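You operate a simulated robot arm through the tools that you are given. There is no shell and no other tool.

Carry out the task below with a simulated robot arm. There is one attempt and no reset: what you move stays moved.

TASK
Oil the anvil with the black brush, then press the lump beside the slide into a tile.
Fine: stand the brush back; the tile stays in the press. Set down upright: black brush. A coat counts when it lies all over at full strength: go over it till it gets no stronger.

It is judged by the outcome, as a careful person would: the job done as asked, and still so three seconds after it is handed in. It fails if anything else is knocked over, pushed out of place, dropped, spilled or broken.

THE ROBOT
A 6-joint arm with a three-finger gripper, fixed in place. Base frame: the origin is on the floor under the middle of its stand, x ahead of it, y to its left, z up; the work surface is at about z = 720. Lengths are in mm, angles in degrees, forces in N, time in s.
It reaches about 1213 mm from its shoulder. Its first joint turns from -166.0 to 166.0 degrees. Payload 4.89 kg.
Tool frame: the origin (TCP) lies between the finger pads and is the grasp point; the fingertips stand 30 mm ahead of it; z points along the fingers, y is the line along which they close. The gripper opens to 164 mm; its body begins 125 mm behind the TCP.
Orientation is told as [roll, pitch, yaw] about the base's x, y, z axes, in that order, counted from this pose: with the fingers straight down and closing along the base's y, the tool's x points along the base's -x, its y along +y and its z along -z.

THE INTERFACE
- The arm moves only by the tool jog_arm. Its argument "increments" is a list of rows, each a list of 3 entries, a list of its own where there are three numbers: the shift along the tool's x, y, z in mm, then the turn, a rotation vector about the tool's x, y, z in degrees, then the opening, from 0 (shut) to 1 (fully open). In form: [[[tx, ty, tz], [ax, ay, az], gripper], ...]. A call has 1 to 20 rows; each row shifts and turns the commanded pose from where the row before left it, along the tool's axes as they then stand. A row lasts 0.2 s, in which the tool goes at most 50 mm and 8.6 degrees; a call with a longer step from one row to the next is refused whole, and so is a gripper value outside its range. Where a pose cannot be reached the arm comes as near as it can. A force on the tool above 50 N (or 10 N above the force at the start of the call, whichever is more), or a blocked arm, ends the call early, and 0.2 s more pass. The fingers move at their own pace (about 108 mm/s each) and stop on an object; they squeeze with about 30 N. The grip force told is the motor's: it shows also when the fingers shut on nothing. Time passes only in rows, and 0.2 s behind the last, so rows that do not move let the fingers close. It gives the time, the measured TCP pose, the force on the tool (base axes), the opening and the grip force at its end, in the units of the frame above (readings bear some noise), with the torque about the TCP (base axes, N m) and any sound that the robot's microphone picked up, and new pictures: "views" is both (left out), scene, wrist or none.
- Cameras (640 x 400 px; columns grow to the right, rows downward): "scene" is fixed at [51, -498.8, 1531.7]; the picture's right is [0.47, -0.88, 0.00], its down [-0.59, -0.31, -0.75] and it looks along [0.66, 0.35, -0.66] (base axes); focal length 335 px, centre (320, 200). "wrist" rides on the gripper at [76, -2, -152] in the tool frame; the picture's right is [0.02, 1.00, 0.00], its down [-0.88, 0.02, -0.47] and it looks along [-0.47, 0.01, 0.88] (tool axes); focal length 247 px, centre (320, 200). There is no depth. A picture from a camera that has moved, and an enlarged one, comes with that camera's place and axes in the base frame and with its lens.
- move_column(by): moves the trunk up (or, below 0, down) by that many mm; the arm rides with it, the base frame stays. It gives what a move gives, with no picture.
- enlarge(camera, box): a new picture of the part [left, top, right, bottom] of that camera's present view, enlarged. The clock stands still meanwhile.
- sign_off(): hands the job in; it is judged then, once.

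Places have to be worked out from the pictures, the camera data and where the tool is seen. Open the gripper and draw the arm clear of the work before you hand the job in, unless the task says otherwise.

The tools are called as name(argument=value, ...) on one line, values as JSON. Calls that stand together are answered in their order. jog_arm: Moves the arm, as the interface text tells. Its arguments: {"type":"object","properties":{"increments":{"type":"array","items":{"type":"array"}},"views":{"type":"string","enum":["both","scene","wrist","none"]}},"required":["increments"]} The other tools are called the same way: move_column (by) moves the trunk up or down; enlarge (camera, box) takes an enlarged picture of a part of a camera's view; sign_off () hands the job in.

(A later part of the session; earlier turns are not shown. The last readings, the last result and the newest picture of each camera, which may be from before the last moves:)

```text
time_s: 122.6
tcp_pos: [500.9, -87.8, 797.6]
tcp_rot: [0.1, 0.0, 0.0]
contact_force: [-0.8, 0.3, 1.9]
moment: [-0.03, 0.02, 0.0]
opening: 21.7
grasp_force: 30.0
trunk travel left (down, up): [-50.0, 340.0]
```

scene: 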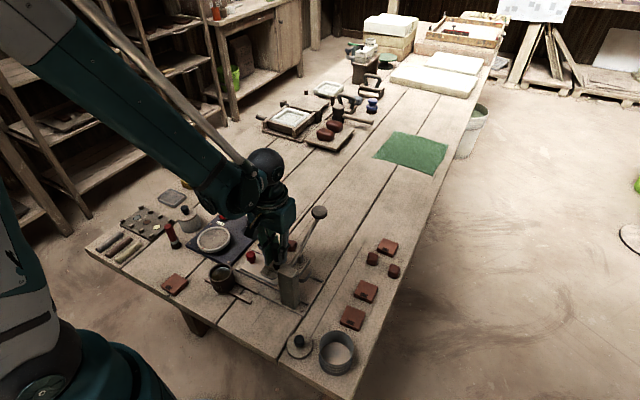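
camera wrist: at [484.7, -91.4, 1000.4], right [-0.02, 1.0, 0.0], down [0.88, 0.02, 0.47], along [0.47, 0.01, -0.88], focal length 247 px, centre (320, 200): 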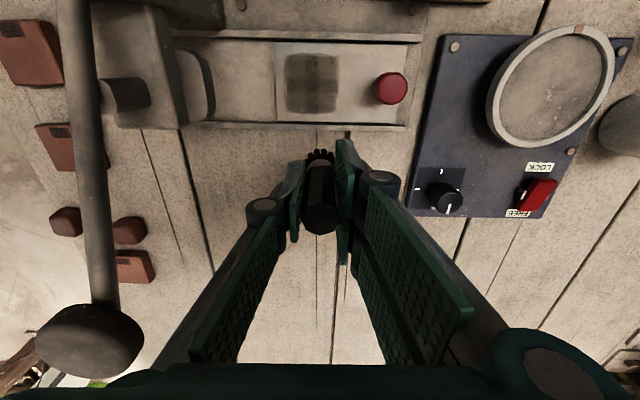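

Touching lightly. I press 0.4 mm more and stroke the +y half with a slow feed.

jog_arm(increments=[[[11, 0, 0.4], [0, 0, 0], 0.0], [[11, 0, 0.05], [0, 0, 0], 0.0], [[-11, 0, 0.05], [0, 0, 0], 0.0], [[-11, 0, 0.05], [0, 0, 0], 0.0], [[-11, 0, 0.05], [0, 0, 0], 0.0], [[-11, 0, 0.05], [0, 0, 0], 0.0], [[11, 0, 0.05], [0, 0, 0], 0.0], [[11, 0, 0.05], [0, 0, 0], 0.0], [[11, 0, 0.05], [0, 0, 0], 0.0], [[11, 0, 0.05], [0, 0, 0], 0.0]], views="none")

jog_arm(increments=[[[-11, 0, 0.05], [0, 0, 0], 0.0], [[-11, 0, 0.05], [0, 0, 0], 0.0], [[-11, 0, 0.05], [0, 0, 0], 0.0], [[-11, 0, 0.05], [0, 0, 0], 0.0], [[11, 0, 0.05], [0, 0, 0], 0.0], [[11, 0, 0.05], [0, 0, 0], 0.0], [[11, 0, 0.05], [0, 0, 0], 0.0], [[11, 0, 0.05], [0, 0, 0], 0.0], [[-11, 0, 0.05], [0, 0, 0], 0.0], [[-11, 0, 0.05], [0, 0, 0], 0.0], [[-11, 0, 0.05], [0, 0, 0], 0.0], [[-11, 0, 0.05], [0, 0, 0], 0.0]], views="none")

jog_arm(increments=[[[0, 0, -25], [0, 0, 0], 0.0], [[-20, -1, -25], [0, 0, 0], 0.0], [[-19.5, -2, 0], [0, 0, 0], 0.0], [[0, 0, 0], [0, 0, 0], 0.0]], views="wrist")

enlarge(camera="wrist", box=[295, 48, 340, 118])

enlarge(camera="scene", box=[265, 255, 295, 285])

```text
time_s: 124.8
tcp_pos: [477.8, -88.0, 795.8]
tcp_rot: [0.0, 0.0, 0.0]
contact_force: [4.6, 0.3, 21.3]
moment: [0.04, -0.33, 0.02]
opening: 21.2
grasp_force: 29.8
trunk travel left (down, up): [-50.0, 340.0]
```

```text
time_s: 127.4
tcp_pos: [520.9, -86.9, 794.8]
tcp_rot: [0.0, -0.1, 0.0]
contact_force: [-6.6, -0.5, 18.1]
moment: [-0.01, 0.38, -0.01]
opening: 21.5
grasp_force: 30.0
trunk travel left (down, up): [-50.0, 340.0]
```

```text
time_s: 128.4
tcp_pos: [560.8, -91.0, 844.7]
tcp_rot: [0.0, 0.0, 0.1]
contact_force: [0.0, -1.0, 0.4]
moment: [-0.02, -0.08, -0.01]
opening: 21.7
grasp_force: 30.1
trunk travel left (down, up): [-50.0, 340.0]
camera wrist: at [484.8, -92.5, 998.4], right [-0.02, 1.0, 0.0], down [0.88, 0.02, 0.47], along [0.47, 0.01, -0.88], focal length 247 px, centre (320, 200)
```

wrist: 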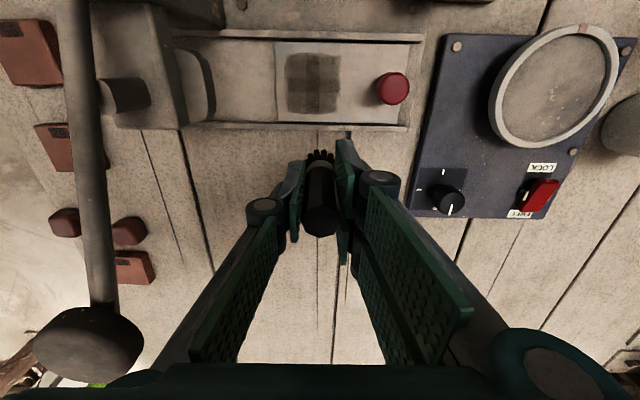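

```text
5.71 times, centred on (318, 83) of wrist
camera zoom: at [484.8, -92.5, 998.4], right [-0.02, 1.0, 0.0], down [0.88, 0.02, 0.47], along [0.47, 0.01, -0.88], focal length 1411 px, centre (334, 869)
```

zoom: 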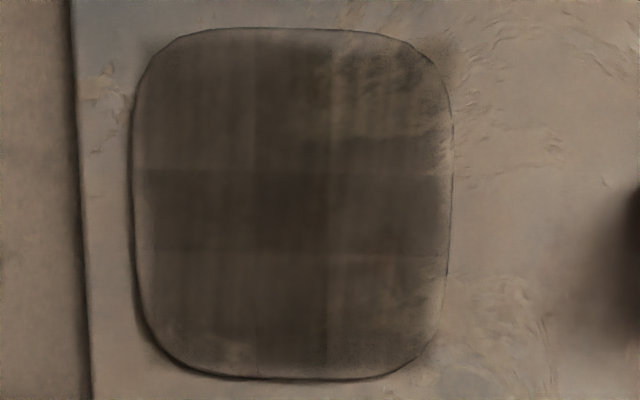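

```text
13.33 times, centred on (280, 270) of scene
camera zoom: at [51.0, -498.8, 1531.7], right [0.47, -0.88, 0.0], down [-0.59, -0.31, -0.75], along [0.66, 0.35, -0.66], focal length 4463 px, centre (853, -733)
```

zoom: 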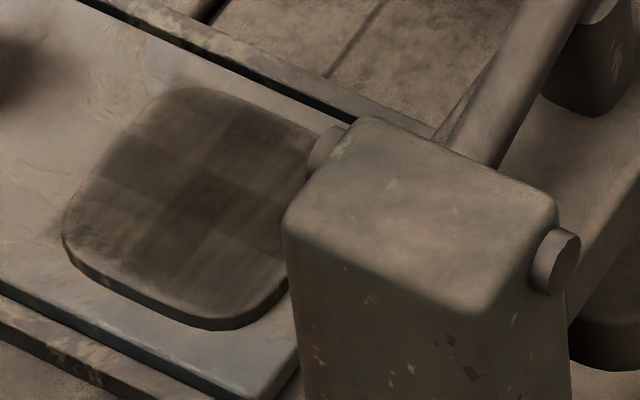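

Even with firm contact and fresh oil, the quadrants no longer darken noticeably, and the cross pattern stays fixed to the anvil (a rendering overlap). The brush has crept up about 13 mm in the grip, so I stand it back at its place now, then inspect the anvil unobstructed and regrip if more is needed.

jog_arm(increments=[[[0, 0, -30], [0, 0, 0], 0.0], [[-28, 35, 0], [0, 0, 0], 0.0], [[-28.2, 35, 0], [0, 0, 0], 0.0], [[0, 0, 30], [0, 0, 0], 0.0], [[0, 0, 30], [0, 0, 0], 0.0], [[0, 0, 18], [0, 0, 0], 0.0], [[0, 0, 0], [0, 0, 0], 0.0]], views="both")

enlarge(camera="scene", box=[240, 190, 310, 250])

enlarge(camera="wrist", box=[270, 100, 370, 250])

```text
time_s: 130.0
tcp_pos: [616.1, -21.2, 798.0]
tcp_rot: [0.0, 0.0, 0.1]
contact_force: [0.1, -0.4, -0.9]
moment: [0.03, -0.04, 0.0]
opening: 21.8
grasp_force: 30.4
trunk travel left (down, up): [-50.0, 340.0]
camera wrist: at [540.2, -22.6, 949.7], right [-0.02, 1.0, 0.0], down [0.88, 0.02, 0.47], along [0.47, 0.01, -0.88], focal length 247 px, centre (320, 200)
```

scene: 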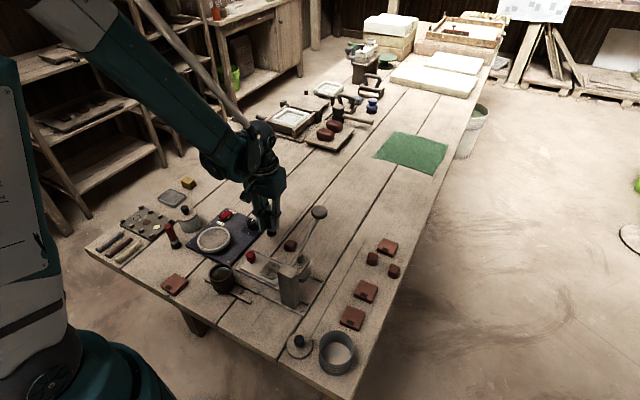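
wrist: 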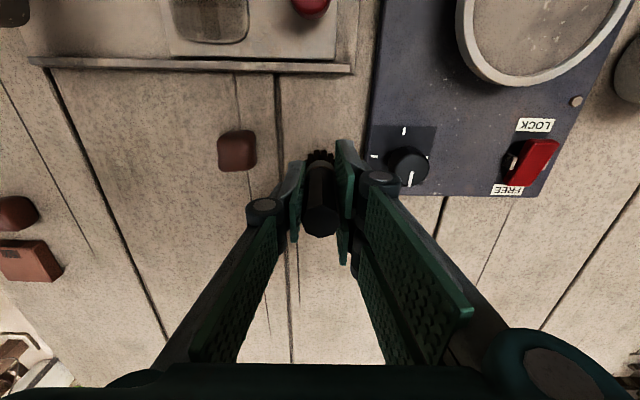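

```text
6.67 times, centred on (275, 220) of scene
camera zoom: at [51.0, -498.8, 1531.7], right [0.47, -0.88, 0.0], down [-0.59, -0.31, -0.75], along [0.66, 0.35, -0.66], focal length 2232 px, centre (620, 67)
```

zoom: 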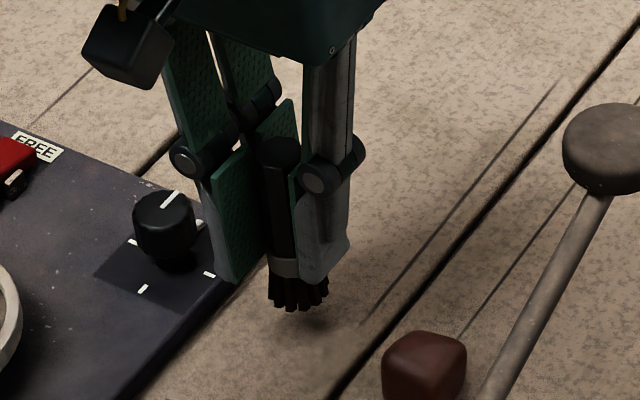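

```text
2.67 times, centred on (320, 175) of wrist
camera zoom: at [540.2, -22.6, 949.7], right [-0.02, 1.0, 0.0], down [0.88, 0.02, 0.47], along [0.47, 0.01, -0.88], focal length 659 px, centre (320, 267)
```

zoom: 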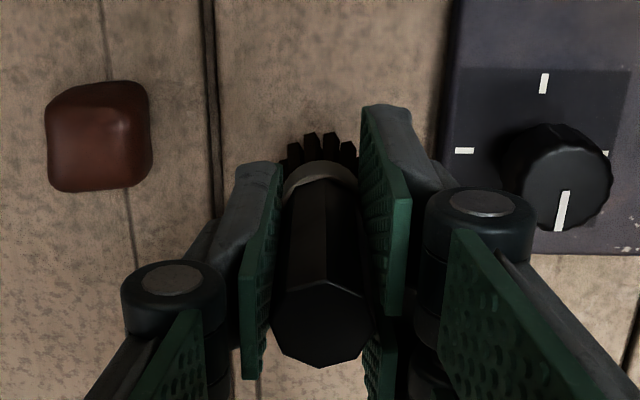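

The brush is upright with its ferrule near the fingertips. I lower it slowly toward the table until contact.

jog_arm(increments=[[[0, 0, 6], [0, 0, 0], 0.0], [[0, 0, 4], [0, 0, 0], 0.0], [[0, 0, 2], [0, 0, 0], 0.0], [[0, 0, 0], [0, 0, 0], 0.0]], views="none")

jog_arm(increments=[[[0, 0, 1], [0, 0, 0], 0.0], [[0, 0, 1], [0, 0, 0], 0.0], [[0, 0, 0], [0, 0, 0], 0.0]], views="none")

```text
time_s: 131.0
tcp_pos: [618.1, -19.2, 785.1]
tcp_rot: [0.0, 0.0, 0.0]
contact_force: [-0.8, -0.1, 0.0]
moment: [-0.03, -0.01, -0.01]
opening: 21.6
grasp_force: 29.6
trunk travel left (down, up): [-50.0, 340.0]
```

```text
time_s: 131.8
tcp_pos: [617.9, -20.5, 784.2]
tcp_rot: [0.0, -0.1, 0.0]
contact_force: [0.9, 0.6, 0.3]
moment: [-0.01, 0.01, 0.0]
opening: 22.0
grasp_force: 30.2
trunk travel left (down, up): [-50.0, 340.0]
```

jog_arm(increments=[[[0, 0, 1], [0, 0, 0], 0.0], [[0, 0, 1], [0, 0, 0], 0.0], [[0, 0, 0], [0, 0, 0], 0.0]], views="none")

jog_arm(increments=[[[0, 0, 1], [0, 0, 0], 0.0], [[0, 0, 0], [0, 0, 0], 0.0]], views="none")

```text
time_s: 132.6
tcp_pos: [617.5, -20.7, 782.0]
tcp_rot: [-0.1, -0.1, 0.0]
contact_force: [-0.5, -0.9, -0.5]
moment: [0.0, -0.01, 0.02]
opening: 21.4
grasp_force: 29.7
trunk travel left (down, up): [-50.0, 340.0]
```

```text
time_s: 133.2
tcp_pos: [615.9, -20.3, 780.1]
tcp_rot: [0.0, 0.0, 0.0]
contact_force: [0.7, 0.5, 0.0]
moment: [-0.01, 0.0, -0.04]
opening: 21.7
grasp_force: 30.2
trunk travel left (down, up): [-50.0, 340.0]
```

jog_arm(increments=[[[0, 0, 0.7], [0, 0, 0], 0.0], [[0, 0, 0], [0, 0, 0], 0.0]], views="none")

jog_arm(increments=[[[0, 0, 0.7], [0, 0, 0], 0.0], [[0, 0, 0], [0, 0, 0], 0.0]], views="scene")

enlarge(camera="scene", box=[250, 210, 300, 250])

```text
time_s: 133.8
tcp_pos: [616.6, -21.1, 778.6]
tcp_rot: [0.0, 0.1, 0.0]
contact_force: [-0.1, -0.9, -1.2]
moment: [0.0, 0.0, -0.01]
opening: 21.5
grasp_force: 29.7
trunk travel left (down, up): [-50.0, 340.0]
```

```text
time_s: 134.4
tcp_pos: [617.5, -21.3, 778.5]
tcp_rot: [-0.1, 0.0, 0.1]
contact_force: [0.4, 0.2, -0.6]
moment: [-0.01, -0.03, 0.01]
opening: 21.7
grasp_force: 29.4
trunk travel left (down, up): [-50.0, 340.0]
```

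scene: 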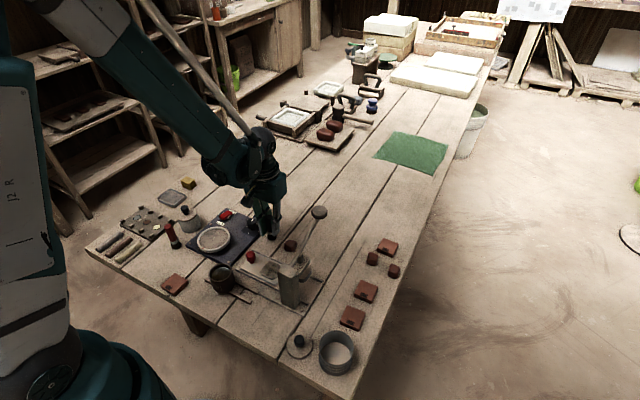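

```text
10.00 times, centred on (275, 230) of scene
camera zoom: at [51.0, -498.8, 1531.7], right [0.47, -0.88, 0.0], down [-0.59, -0.31, -0.75], along [0.66, 0.35, -0.66], focal length 3347 px, centre (770, -100)
```

zoom: 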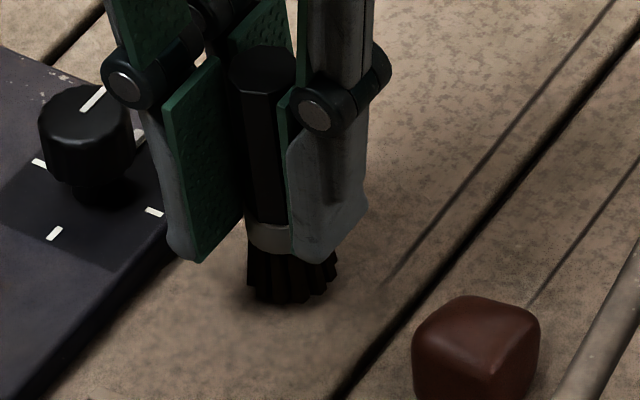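

jog_arm(increments=[[[0, 0, 0.8], [0, 0, 0], 0.0], [[0, 0, 0], [0, 0, 0], 0.0]], views="none")

jog_arm(increments=[[[0, 0, 0.8], [0, 0, 0], 0.0], [[0, 0, 0], [0, 0, 0], 0.0]], views="none")

jog_arm(increments=[[[0, 0, 0.8], [0, 0, 0], 0.0], [[0, 0, 0], [0, 0, 0], 0.0]], views="none")

```text
time_s: 135.0
tcp_pos: [616.7, -22.0, 778.2]
tcp_rot: [0.0, 0.0, 0.0]
contact_force: [0.6, 0.2, -0.5]
moment: [0.0, -0.03, 0.02]
opening: 21.6
grasp_force: 30.0
trunk travel left (down, up): [-50.0, 340.0]
```

```text
time_s: 135.6
tcp_pos: [617.5, -20.9, 776.5]
tcp_rot: [0.0, -0.1, 0.0]
contact_force: [-0.6, 0.9, -0.9]
moment: [-0.01, -0.02, -0.03]
opening: 21.5
grasp_force: 29.5
trunk travel left (down, up): [-50.0, 340.0]
```

```text
time_s: 136.2
tcp_pos: [616.4, -20.6, 777.2]
tcp_rot: [0.0, 0.1, 0.0]
contact_force: [0.0, 0.6, 0.5]
moment: [0.01, -0.01, 0.03]
opening: 21.6
grasp_force: 30.2
trunk travel left (down, up): [-50.0, 340.0]
```

jog_arm(increments=[[[0, 0, 0.8], [0, 0, 0], 0.0], [[0, 0, 0], [0, 0, 0], 0.0]], views="none")

jog_arm(increments=[[[0, 0, 0.8], [0, 0, 0], 0.0], [[0, 0, 0], [0, 0, 0], 0.0]], views="scene")

enlarge(camera="scene", box=[250, 210, 300, 250])

```text
time_s: 136.8
tcp_pos: [616.8, -20.3, 777.2]
tcp_rot: [0.0, 0.0, 0.0]
contact_force: [-0.3, 0.0, -0.8]
moment: [0.01, 0.01, 0.01]
opening: 21.7
grasp_force: 29.8
trunk travel left (down, up): [-50.0, 340.0]
```

```text
time_s: 137.4
tcp_pos: [618.0, -19.8, 775.0]
tcp_rot: [-0.1, 0.0, 0.0]
contact_force: [1.4, 0.7, 8.4]
moment: [0.03, -0.07, -0.02]
opening: 21.7
grasp_force: 29.8
trunk travel left (down, up): [-50.0, 340.0]
```

scene: 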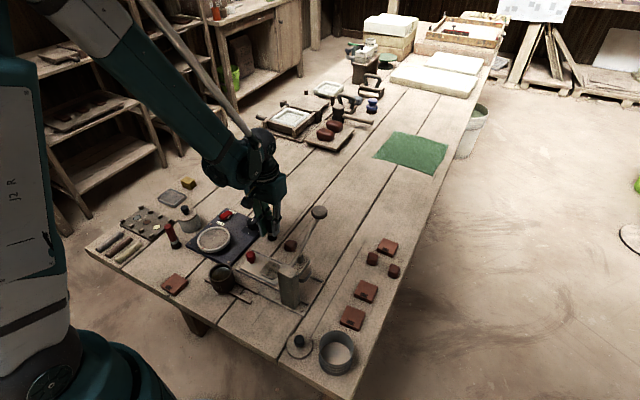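

```text
10.00 times, centred on (275, 230) of scene
camera zoom: at [51.0, -498.8, 1531.7], right [0.47, -0.88, 0.0], down [-0.59, -0.31, -0.75], along [0.66, 0.35, -0.66], focal length 3347 px, centre (770, -100)
```

zoom: 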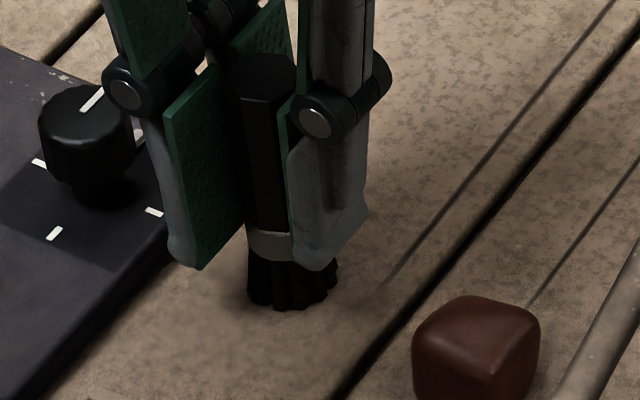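

The bristles touch the table (8 N). I let the force relax and open the gripper gently.

jog_arm(increments=[[[0, 0, 0], [0, 0, 0], 0.0], [[0, 0, 0], [0, 0, 0], 0.0], [[0, 0, 0], [0, 0, 0], 0.16], [[0, 0, 0], [0, 0, 0], 0.22], [[0, 0, 0], [0, 0, 0], 0.3], [[0, 0, 0], [0, 0, 0], 0.4], [[0, 0, 0], [0, 0, 0], 0.4]], views="both")

enlarge(camera="scene", box=[250, 210, 300, 250])

enlarge(camera="wrist", box=[270, 100, 370, 250])

```text
time_s: 139.0
tcp_pos: [616.4, -19.3, 775.3]
tcp_rot: [0.0, 0.0, 0.0]
contact_force: [0.3, 0.3, 0.2]
moment: [0.0, 0.02, 0.01]
opening: 65.5
grasp_force: 0.1
trunk travel left (down, up): [-50.0, 340.0]
camera wrist: at [540.7, -21.8, 928.2], right [-0.02, 1.0, 0.0], down [0.88, 0.02, 0.47], along [0.47, 0.01, -0.88], focal length 247 px, centre (320, 200)
```

scene: 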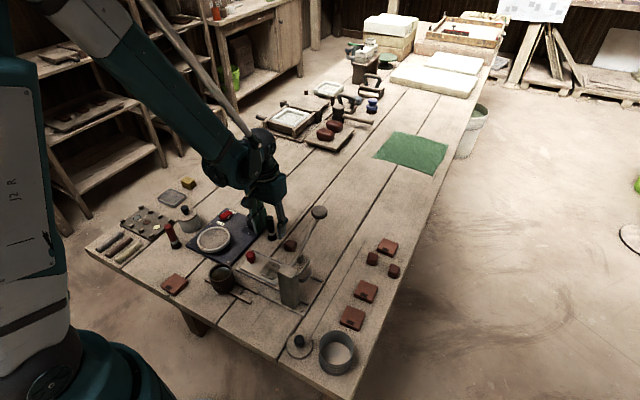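
wrist: 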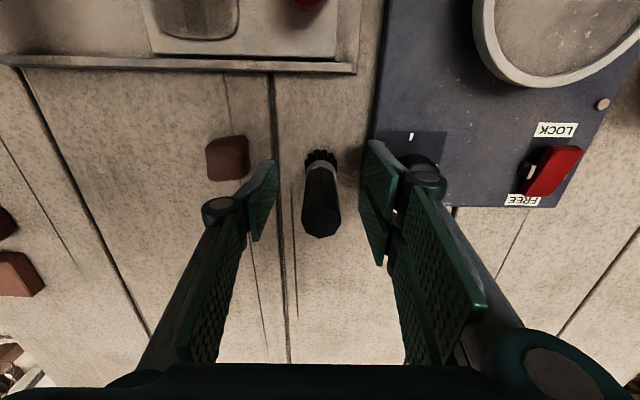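

```text
10.00 times, centred on (275, 230) of scene
camera zoom: at [51.0, -498.8, 1531.7], right [0.47, -0.88, 0.0], down [-0.59, -0.31, -0.75], along [0.66, 0.35, -0.66], focal length 3347 px, centre (770, -100)
```

zoom: 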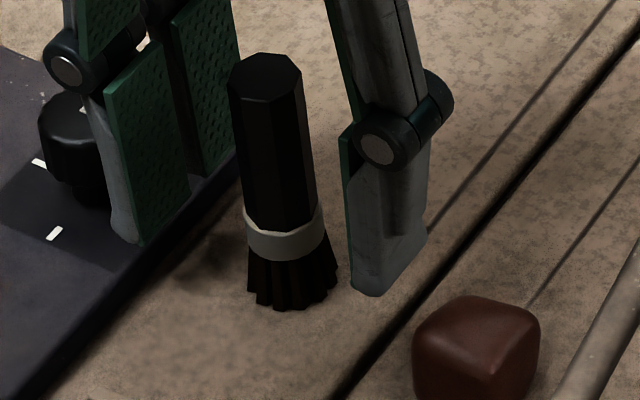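

```text
2.67 times, centred on (320, 175) of wrist
camera zoom: at [540.7, -21.8, 928.2], right [-0.02, 1.0, 0.0], down [0.88, 0.02, 0.47], along [0.47, 0.01, -0.88], focal length 659 px, centre (320, 267)
```

zoom: 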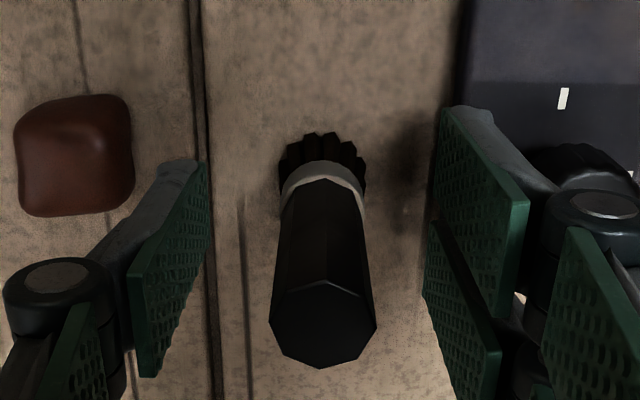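

The brush stands upright at its place. I raise straight up, then move to inspect the anvil.

jog_arm(increments=[[[0, 0, -20], [0, 0, 0], 0.4], [[0, 0, -45], [0, 0, 0], 0.4], [[0, 0, -45], [0, 0, 0], 0.4], [[28, -33, 0], [0, 0, 0], 0.3], [[28, -33, 0], [0, 0, 0], 0.2], [[0, 0, 20], [0, 0, 0], 0.2], [[0, 0, 20], [0, 0, 0], 0.2], [[0, 0, 0], [0, 0, 0], 0.2]], views="both")

enlarge(camera="wrist", box=[295, 48, 340, 118])

enlarge(camera="scene", box=[265, 255, 295, 285])

enlarge(camera="scene", box=[250, 200, 310, 250])

```text
time_s: 140.8
tcp_pos: [560.6, -87.6, 846.5]
tcp_rot: [0.1, 0.0, 0.0]
contact_force: [-0.1, -0.1, 0.2]
moment: [-0.02, -0.05, 0.0]
opening: 32.7
grasp_force: 0.1
trunk travel left (down, up): [-50.0, 340.0]
camera wrist: at [484.0, -87.9, 997.7], right [-0.02, 1.0, 0.0], down [0.88, 0.02, 0.47], along [0.47, 0.01, -0.88], focal length 247 px, centre (320, 200)
```

scene: 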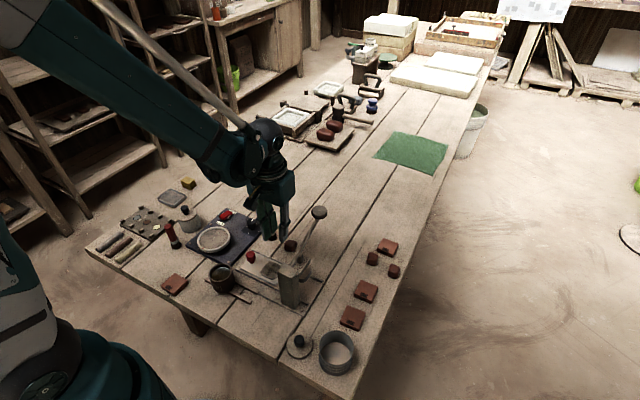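
wrist: 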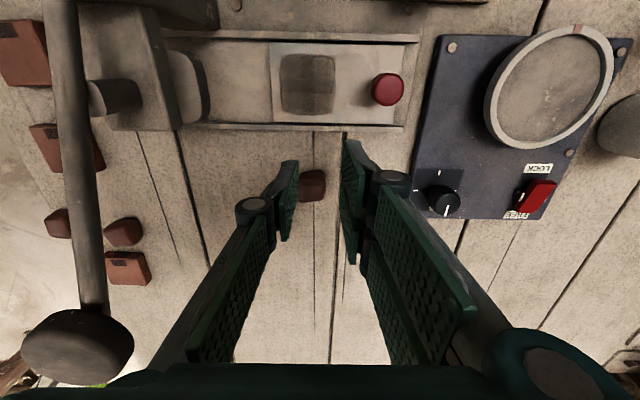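

```text
5.71 times, centred on (318, 83) of wrist
camera zoom: at [484.0, -87.9, 997.7], right [-0.02, 1.0, 0.0], down [0.88, 0.02, 0.47], along [0.47, 0.01, -0.88], focal length 1411 px, centre (334, 869)
```

zoom: 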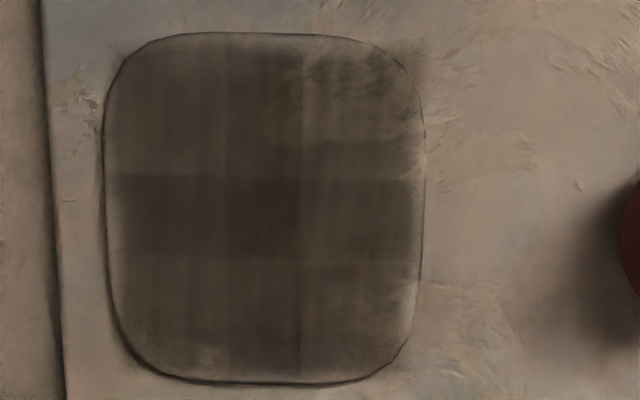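

```text
13.33 times, centred on (280, 270) of scene
camera zoom: at [51.0, -498.8, 1531.7], right [0.47, -0.88, 0.0], down [-0.59, -0.31, -0.75], along [0.66, 0.35, -0.66], focal length 4463 px, centre (853, -733)
```

zoom: 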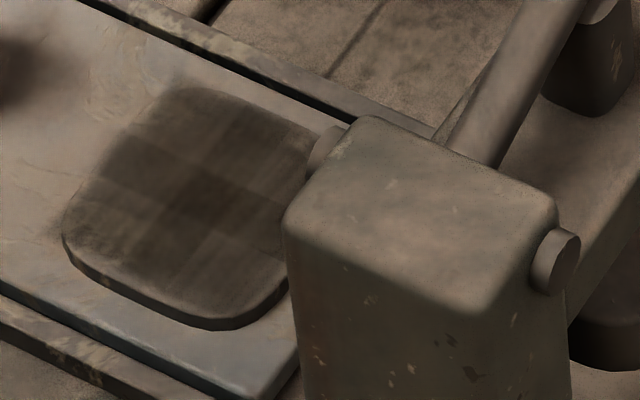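

```text
8.00 times, centred on (280, 225) of scene
camera zoom: at [51.0, -498.8, 1531.7], right [0.47, -0.88, 0.0], down [-0.59, -0.31, -0.75], along [0.66, 0.35, -0.66], focal length 2678 px, centre (640, 0)
```

zoom: 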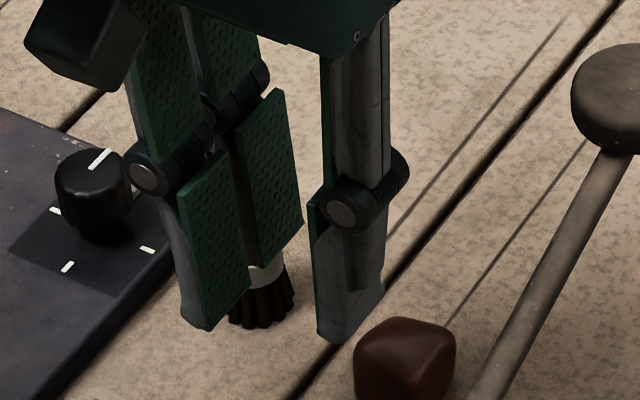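

The coat looks even, but I want to be sure it has stopped getting stronger. I take close reference crops from this pose, then do one more dip-and-brush cycle and compare.

enlarge(camera="wrist", box=[275, 48, 345, 84])

enlarge(camera="wrist", box=[275, 80, 345, 116])

```text
9.14 times, centred on (310, 66) of wrist
camera zoom: at [484.0, -87.9, 997.7], right [-0.02, 1.0, 0.0], down [0.88, 0.02, 0.47], along [0.47, 0.01, -0.88], focal length 2258 px, centre (411, 1425)
```

zoom: 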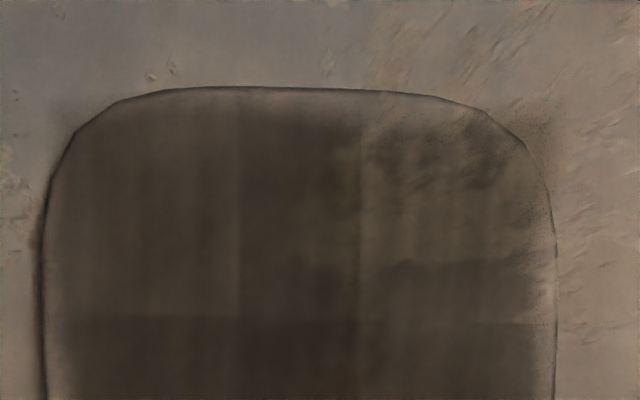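

```text
9.14 times, centred on (310, 98) of wrist
camera zoom: at [484.0, -87.9, 997.7], right [-0.02, 1.0, 0.0], down [0.88, 0.02, 0.47], along [0.47, 0.01, -0.88], focal length 2258 px, centre (411, 1133)
```

zoom: 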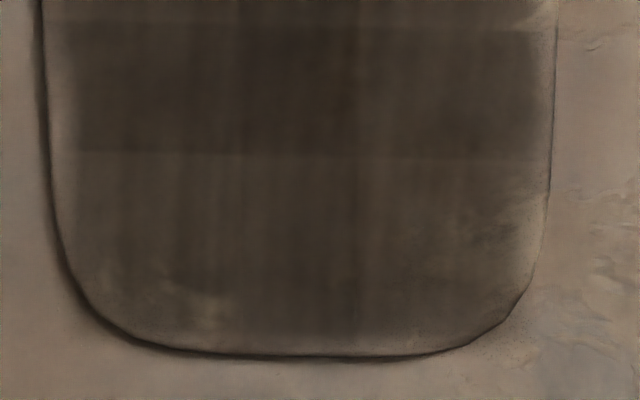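

Reference taken. I go back for the brush, gripping it lower on the handle this time (TCP about 77 mm above its tip).

jog_arm(increments=[[[0, 0, -40], [0, 0, 0], 0.4], [[-28, 33, 0], [0, 0, 0], 0.4], [[-28, 33, 0], [0, 0, 0], 0.4], [[0, 0, 0], [0, 0, 0], 0.4]], views="wrist")

enlarge(camera="wrist", box=[280, 100, 360, 180])

```text
time_s: 141.8
tcp_pos: [618.2, -20.6, 885.0]
tcp_rot: [0.0, 0.0, 0.1]
contact_force: [-0.3, -0.1, 1.1]
moment: [0.09, -0.11, -0.01]
opening: 65.6
grasp_force: 0.0
trunk travel left (down, up): [-50.0, 340.0]
camera wrist: at [541.8, -21.3, 1038.2], right [-0.02, 1.0, 0.0], down [0.88, 0.02, 0.47], along [0.47, 0.01, -0.88], focal length 247 px, centre (320, 200)
```

wrist: 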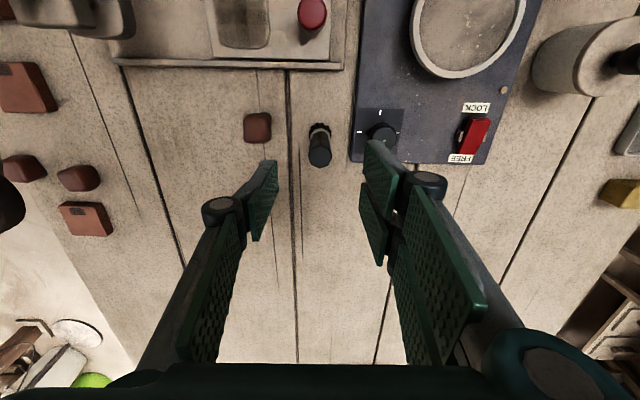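

```text
5.00 times, centred on (320, 140) of wrist
camera zoom: at [541.8, -21.3, 1038.2], right [-0.02, 1.0, 0.0], down [0.88, 0.02, 0.47], along [0.47, 0.01, -0.88], focal length 1235 px, centre (320, 500)
```

zoom: 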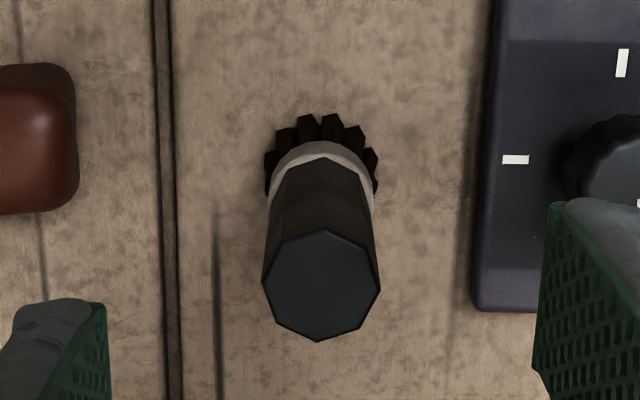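

Aligned. I descend to TCP z≈799 and grip.

jog_arm(increments=[[[0, 0, 43], [0, 0, 0], 0.4], [[0, 0, 43], [0, 0, 0], 0.4], [[0, 0, 0], [0, 0, 0], 0.4], [[0, 0, 0], [0, 0, 0], 0.2], [[0, 0, 0], [0, 0, 0], 0.05], [[0, 0, 0], [0, 0, 0], 0.0], [[0, 0, 0], [0, 0, 0], 0.0], [[0, 0, 0], [0, 0, 0], 0.0]], views="none")

```text
time_s: 143.6
tcp_pos: [616.2, -20.5, 798.4]
tcp_rot: [0.0, 0.0, 0.0]
contact_force: [0.4, -0.1, 0.1]
moment: [-0.01, 0.0, 0.01]
opening: 21.6
grasp_force: 29.6
trunk travel left (down, up): [-50.0, 340.0]
```

Gripped. I carry it to the cup and dip, checking the force near the expected floor.

jog_arm(increments=[[[0, 0, -20], [0, 0, 0], 0.0], [[0, 0, -43], [0, 0, 0], 0.0], [[0, 0, -43], [0, 0, 0], 0.0], [[43, 2, 0], [0, 0, 0], 0.0], [[43, 3, 0], [0, 0, 0], 0.0], [[43, 3, 0], [0, 0, 0], 0.0], [[43, 3, 0], [0, 0, 0], 0.0], [[44, 3, 0], [0, 0, 0], 0.0], [[0, 0, 0], [0, 0, 0], 0.0], [[0, 0, 25], [0, 0, 0], 0.0], [[0, 0, 22], [0, 0, 0], 0.0], [[0, 0, 3], [0, 0, 0], 0.0], [[0, 0, 0], [0, 0, 0], 0.0], [[0, 0, 0], [0, 0, 0], 0.0]], views="both")

enlarge(camera="wrist", box=[270, 100, 370, 200])

enlarge(camera="scene", box=[190, 240, 250, 300])

```text
time_s: 146.6
tcp_pos: [401.7, -7.0, 854.5]
tcp_rot: [0.0, 0.0, 0.0]
contact_force: [-0.2, 0.1, -0.2]
moment: [-0.01, -0.03, 0.0]
opening: 21.6
grasp_force: 30.1
trunk travel left (down, up): [-50.0, 340.0]
camera wrist: at [324.3, -7.7, 1007.6], right [-0.02, 1.0, 0.0], down [0.88, 0.02, 0.47], along [0.47, 0.01, -0.88], focal length 247 px, centre (320, 200)
```

scene: 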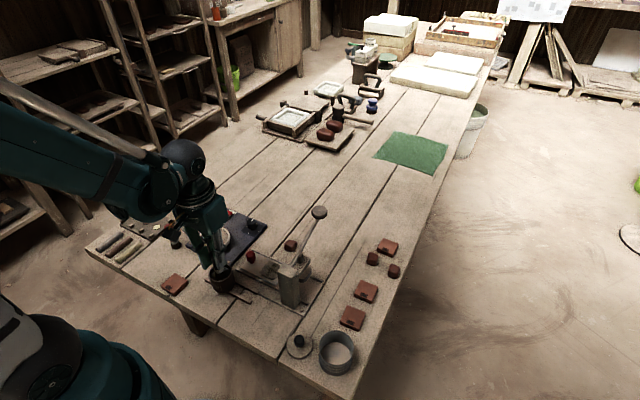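
wrist: 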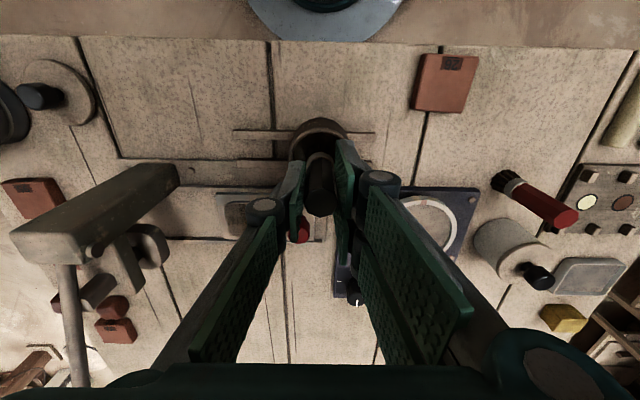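

```text
4.00 times, centred on (320, 150) of wrist
camera zoom: at [324.3, -7.7, 1007.6], right [-0.02, 1.0, 0.0], down [0.88, 0.02, 0.47], along [0.47, 0.01, -0.88], focal length 988 px, centre (320, 400)
```

zoom: 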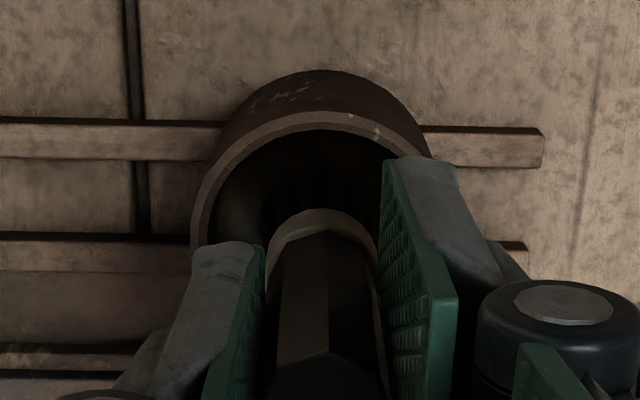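

```text
6.67 times, centred on (220, 270) of scene
camera zoom: at [51.0, -498.8, 1531.7], right [0.47, -0.88, 0.0], down [-0.59, -0.31, -0.75], along [0.66, 0.35, -0.66], focal length 2232 px, centre (987, -267)
```

zoom: 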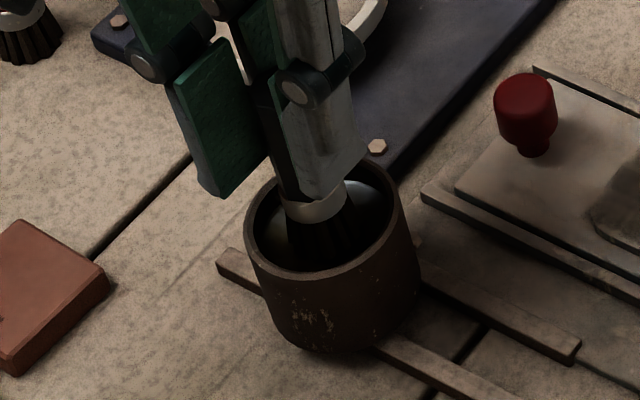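

The bristles are in the oil. I go down 1–2 mm more until I just feel the floor, to be sure the brush loads.

jog_arm(increments=[[[0, 0, 1], [0, 0, 0], 0.0], [[0, 0, 0], [0, 0, 0], 0.0]], views="none")

jog_arm(increments=[[[0, 0, 1], [0, 0, 0], 0.0], [[0, 0, 0], [0, 0, 0], 0.0]], views="none")

```text
time_s: 147.2
tcp_pos: [400.0, -7.0, 853.8]
tcp_rot: [0.0, 0.0, 0.0]
contact_force: [0.4, 0.3, -0.7]
moment: [0.0, 0.03, 0.01]
opening: 21.7
grasp_force: 29.9
trunk travel left (down, up): [-50.0, 340.0]
```

```text
time_s: 147.8
tcp_pos: [400.7, -6.8, 853.0]
tcp_rot: [0.1, 0.0, 0.0]
contact_force: [0.0, 0.5, -0.5]
moment: [-0.01, 0.01, 0.03]
opening: 22.1
grasp_force: 30.0
trunk travel left (down, up): [-50.0, 340.0]
```

jog_arm(increments=[[[0, 0, 1], [0, 0, 0], 0.0], [[0, 0, 0], [0, 0, 0], 0.0]], views="none")

jog_arm(increments=[[[0, 0, 1], [0, 0, 0], 0.0], [[0, 0, 0], [0, 0, 0], 0.0]], views="none")

```text
time_s: 148.4
tcp_pos: [401.3, -6.6, 852.1]
tcp_rot: [0.0, 0.0, 0.0]
contact_force: [-0.4, 0.4, -0.7]
moment: [0.03, 0.0, -0.06]
opening: 21.7
grasp_force: 30.2
trunk travel left (down, up): [-50.0, 340.0]
```

```text
time_s: 149.0
tcp_pos: [401.2, -6.6, 851.7]
tcp_rot: [0.0, 0.0, 0.0]
contact_force: [1.1, -0.3, 24.5]
moment: [-0.01, -0.12, 0.01]
opening: 21.8
grasp_force: 30.2
trunk travel left (down, up): [-50.0, 340.0]
```

Floor touched (tip fully in the oil). I lift out and go to the anvil's -y half again.

jog_arm(increments=[[[0, 0, -20], [0, 0, 0], 0.0], [[0, 0, -33], [0, 0, 0], 0.0], [[-33, -35, 0], [0, 0, 0], 0.0], [[-33, -35, 0], [0, 0, 0], 0.0], [[-33, -35, 0], [0, 0, 0], 0.0], [[0, 0, 40], [0, 0, 0], 0.0], [[0, 0, 40], [0, 0, 0], 0.0], [[0, 0, 4], [0, 0, 0], 0.0], [[0, 0, 0], [0, 0, 0], 0.0]], views="none")

jog_arm(increments=[[[0, 0, 1], [0, 0, 0], 0.0], [[0, 0, 0.7], [0, 0, 0], 0.0], [[0, 0, 0], [0, 0, 0], 0.0]], views="none")

```text
time_s: 151.0
tcp_pos: [501.7, -112.3, 820.1]
tcp_rot: [0.0, 0.0, 0.0]
contact_force: [0.8, -0.5, -0.5]
moment: [-0.01, 0.02, 0.01]
opening: 21.5
grasp_force: 30.2
trunk travel left (down, up): [-50.0, 340.0]
```

```text
time_s: 151.8
tcp_pos: [501.6, -112.9, 818.6]
tcp_rot: [0.1, -0.1, -0.1]
contact_force: [-0.1, -0.5, 3.0]
moment: [-0.02, -0.11, 0.02]
opening: 22.0
grasp_force: 29.7
trunk travel left (down, up): [-50.0, 340.0]
```

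Touching at 3 N. I press slightly and stroke the -y line and then the centre line with slow feed.

jog_arm(increments=[[[12, 0, 0.4], [0, 0, 0], 0.0], [[12, 0, 0.04], [0, 0, 0], 0.0], [[-12, 0, 0.04], [0, 0, 0], 0.0], [[-12, 0, 0.04], [0, 0, 0], 0.0], [[-12, 0, 0.04], [0, 0, 0], 0.0], [[-12, 0, 0.04], [0, 0, 0], 0.0], [[12, 0, 0.04], [0, 0, 0], 0.0], [[12, 0, 0.04], [0, 0, 0], 0.0], [[12, 0, 0.04], [0, 0, 0], 0.0], [[12, 0, 0.04], [0, 0, 0], 0.0]], views="none")

jog_arm(increments=[[[0, 0, -3], [0, 0, 0], 0.0], [[0, 12, 2], [0, 0, 0], 0.0], [[-12, 0, 1.2], [0, 0, 0], 0.0], [[-12, 0, 0.04], [0, 0, 0], 0.0], [[-12, 0, 0.04], [0, 0, 0], 0.0], [[-12, 0, 0.04], [0, 0, 0], 0.0], [[12, 0, 0.04], [0, 0, 0], 0.0], [[12, 0, 0.04], [0, 0, 0], 0.0], [[12, 0, 0.04], [0, 0, 0], 0.0], [[12, 0, 0.04], [0, 0, 0], 0.0]], views="none")

jog_arm(increments=[[[0, 0, -3], [0, 0, 0], 0.0], [[0, 12, 2], [0, 0, 0], 0.0], [[-12, 0, 1.2], [0, 0, 0], 0.0], [[-12, 0, 0.04], [0, 0, 0], 0.0], [[-12, 0, 0.04], [0, 0, 0], 0.0], [[-12, 0, 0.04], [0, 0, 0], 0.0], [[12, 0, 0.04], [0, 0, 0], 0.0], [[12, 0, 0.04], [0, 0, 0], 0.0], [[12, 0, 0.04], [0, 0, 0], 0.0], [[12, 0, 0.04], [0, 0, 0], 0.0]], views="none")

```text
time_s: 154.0
tcp_pos: [475.0, -112.0, 817.5]
tcp_rot: [0.0, 0.0, 0.1]
contact_force: [3.1, 0.2, 21.1]
moment: [0.03, -0.35, -0.03]
opening: 21.6
grasp_force: 29.7
trunk travel left (down, up): [-50.0, 340.0]
```

```text
time_s: 156.2
tcp_pos: [475.4, -100.3, 818.2]
tcp_rot: [0.0, 0.0, 0.0]
contact_force: [-1.0, 0.6, 2.0]
moment: [0.0, 0.12, -0.04]
opening: 21.7
grasp_force: 29.7
trunk travel left (down, up): [-50.0, 340.0]
```

```text
time_s: 158.4
tcp_pos: [475.0, -86.7, 817.5]
tcp_rot: [0.0, 0.1, 0.0]
contact_force: [-2.0, 1.1, 8.1]
moment: [0.01, 0.2, 0.02]
opening: 21.5
grasp_force: 30.3
trunk travel left (down, up): [-50.0, 340.0]
```

jog_arm(increments=[[[-12, 0, 0.2], [0, 0, 0], 0.0], [[-12, 0, 0.04], [0, 0, 0], 0.0], [[-12, 0, 0.04], [0, 0, 0], 0.0], [[-12, 0, 0.04], [0, 0, 0], 0.0], [[12, 0, 0.04], [0, 0, 0], 0.0], [[12, 0, 0.04], [0, 0, 0], 0.0], [[12, 0, 0.04], [0, 0, 0], 0.0], [[12, 0, 0.04], [0, 0, 0], 0.0], [[0, 0, -3], [0, 0, 0], 0.0], [[0, 6, 2], [0, 0, 0], 0.0], [[-12, 0, 1.2], [0, 0, 0], 0.0], [[-12, 0, 0.04], [0, 0, 0], 0.0], [[12, 0, 0.04], [0, 0, 0], 0.0], [[12, 0, 0.04], [0, 0, 0], 0.0], [[-12, 0, 0.04], [0, 0, 0], 0.0], [[-12, 0, 0.04], [0, 0, 0], 0.0]], views="none")

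jog_arm(increments=[[[0, 0, -15], [0, 0, 0], 0.0], [[-30, -3, -15], [0, 0, 0], 0.0], [[-30, -3, 0], [0, 0, 0], 0.0], [[0, 0, 0], [0, 0, 0], 0.0]], views="wrist")

enlarge(camera="wrist", box=[275, 48, 345, 84])

enlarge(camera="wrist", box=[275, 80, 345, 116])

enlarge(camera="wrist", box=[295, 48, 340, 118])

enlarge(camera="scene", box=[265, 255, 295, 285])

```text
time_s: 161.8
tcp_pos: [499.6, -82.8, 817.6]
tcp_rot: [0.1, 0.0, 0.0]
contact_force: [-0.7, 0.5, 0.4]
moment: [-0.03, -0.04, 0.01]
opening: 21.6
grasp_force: 29.7
trunk travel left (down, up): [-50.0, 340.0]
```

```text
time_s: 162.8
tcp_pos: [560.2, -87.0, 847.5]
tcp_rot: [0.0, 0.0, 0.0]
contact_force: [0.2, 0.7, -0.8]
moment: [-0.01, -0.04, 0.01]
opening: 21.5
grasp_force: 29.6
trunk travel left (down, up): [-50.0, 340.0]
camera wrist: at [484.1, -88.7, 999.8], right [-0.02, 1.0, 0.0], down [0.88, 0.02, 0.47], along [0.47, 0.01, -0.88], focal length 247 px, centre (320, 200)
```

wrist: 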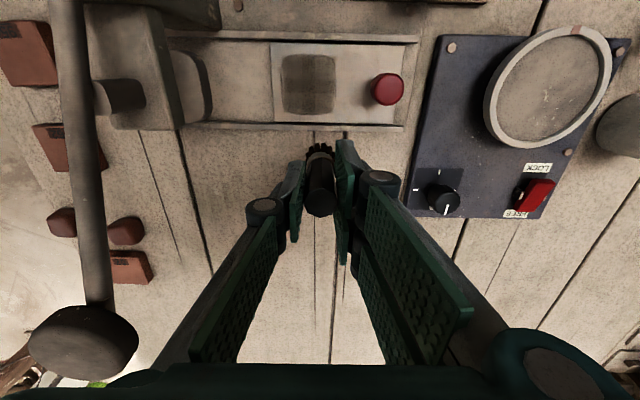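

```text
9.14 times, centred on (310, 66) of wrist
camera zoom: at [484.1, -88.7, 999.8], right [-0.02, 1.0, 0.0], down [0.88, 0.02, 0.47], along [0.47, 0.01, -0.88], focal length 2258 px, centre (411, 1425)
```

zoom: 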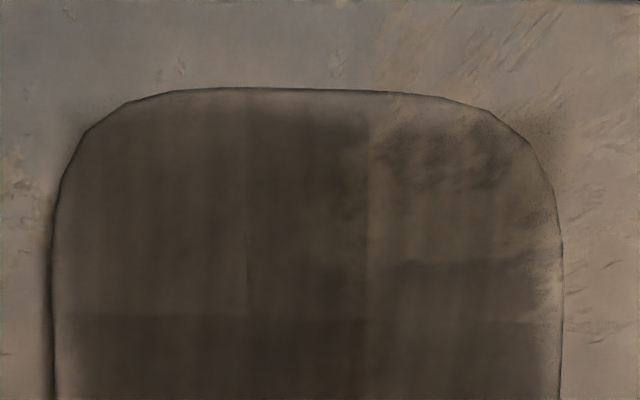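

```text
9.14 times, centred on (310, 98) of wrist
camera zoom: at [484.1, -88.7, 999.8], right [-0.02, 1.0, 0.0], down [0.88, 0.02, 0.47], along [0.47, 0.01, -0.88], focal length 2258 px, centre (411, 1133)
```

zoom: 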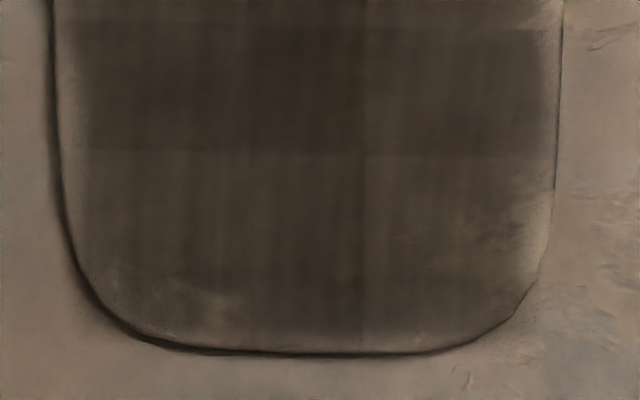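

```text
5.71 times, centred on (318, 83) of wrist
camera zoom: at [484.1, -88.7, 999.8], right [-0.02, 1.0, 0.0], down [0.88, 0.02, 0.47], along [0.47, 0.01, -0.88], focal length 1411 px, centre (334, 869)
```

zoom: 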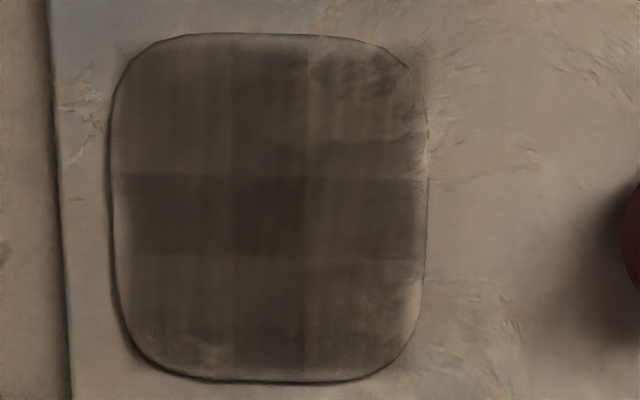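

```text
13.33 times, centred on (280, 270) of scene
camera zoom: at [51.0, -498.8, 1531.7], right [0.47, -0.88, 0.0], down [-0.59, -0.31, -0.75], along [0.66, 0.35, -0.66], focal length 4463 px, centre (853, -733)
```

zoom: 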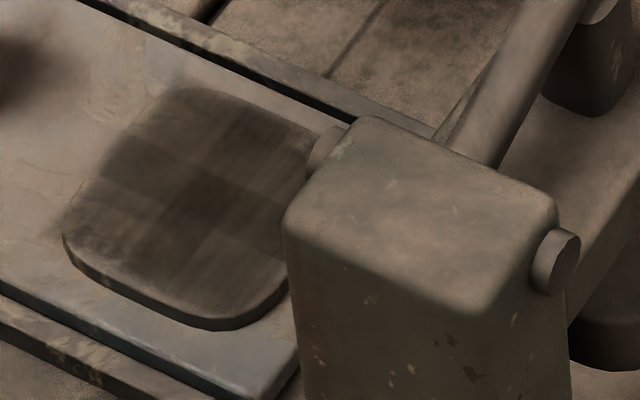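

No visible change against the reference, so the coat is at full strength. I return the brush to its place.

jog_arm(increments=[[[0, 0, -40], [0, 0, 0], 0.0], [[-28, 33, 0], [0, 0, 0], 0.0], [[-28.8, 33, 0], [0, 0, 0], 0.0], [[0, 0, 35], [0, 0, 0], 0.0], [[0, 0, 35], [0, 0, 0], 0.0], [[0, 0, 14], [0, 0, 0], 0.0], [[0, 0, 3], [0, 0, 0], 0.0], [[0, 0, 0], [0, 0, 0], 0.0]], views="both")

enlarge(camera="scene", box=[250, 200, 310, 250])

```text
time_s: 164.6
tcp_pos: [616.4, -21.3, 800.0]
tcp_rot: [0.0, 0.0, -0.1]
contact_force: [0.7, 0.5, -1.3]
moment: [0.03, 0.01, 0.0]
opening: 21.5
grasp_force: 30.1
trunk travel left (down, up): [-50.0, 340.0]
camera wrist: at [540.5, -23.1, 952.9], right [-0.02, 1.0, 0.0], down [0.88, 0.02, 0.47], along [0.47, 0.01, -0.88], focal length 247 px, centre (320, 200)
```

scene: 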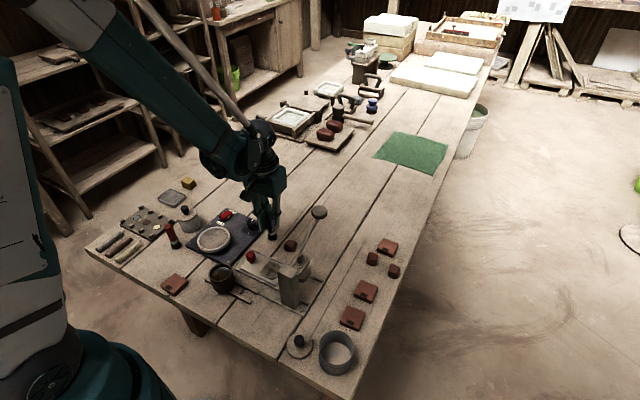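
wrist: 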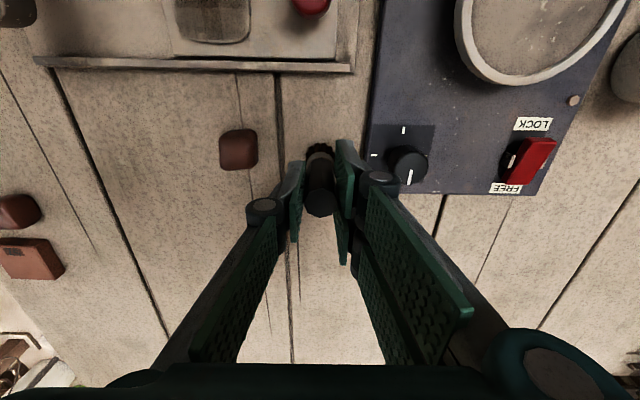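

```text
8.00 times, centred on (280, 225) of scene
camera zoom: at [51.0, -498.8, 1531.7], right [0.47, -0.88, 0.0], down [-0.59, -0.31, -0.75], along [0.66, 0.35, -0.66], focal length 2678 px, centre (640, 0)
```

zoom: 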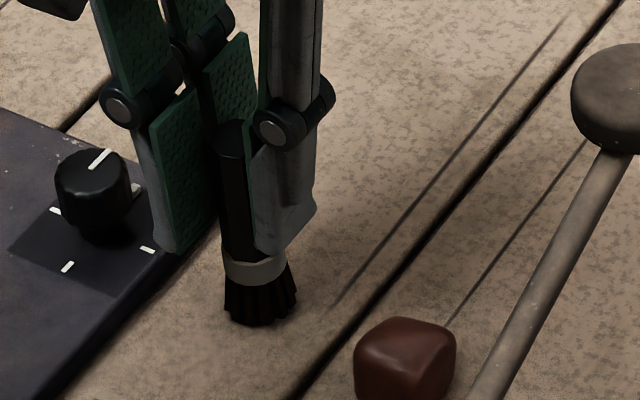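

Just above the table. I lower in 0.8 mm steps until it touches.

jog_arm(increments=[[[0, 0, 1], [0, 0, 0], 0.0], [[0, 0, 0], [0, 0, 0], 0.0]], views="none")

jog_arm(increments=[[[0, 0, 1], [0, 0, 0], 0.0], [[0, 0, 0], [0, 0, 0], 0.0]], views="none")

jog_arm(increments=[[[0, 0, 0.8], [0, 0, 0], 0.0], [[0, 0, 0], [0, 0, 0], 0.0]], views="none")

```text
time_s: 165.2
tcp_pos: [616.0, -22.4, 798.7]
tcp_rot: [0.0, 0.0, 0.0]
contact_force: [0.4, 0.1, 0.2]
moment: [0.01, 0.0, -0.01]
opening: 21.7
grasp_force: 29.6
trunk travel left (down, up): [-50.0, 340.0]
```

```text
time_s: 165.8
tcp_pos: [617.4, -22.7, 797.8]
tcp_rot: [0.0, 0.0, 0.0]
contact_force: [0.1, -0.7, 0.9]
moment: [0.0, 0.0, 0.0]
opening: 21.7
grasp_force: 30.1
trunk travel left (down, up): [-50.0, 340.0]
```

```text
time_s: 166.4
tcp_pos: [616.2, -22.2, 797.1]
tcp_rot: [0.1, 0.0, 0.0]
contact_force: [1.3, -0.5, 7.1]
moment: [0.04, -0.07, 0.01]
opening: 21.4
grasp_force: 29.7
trunk travel left (down, up): [-50.0, 340.0]
```

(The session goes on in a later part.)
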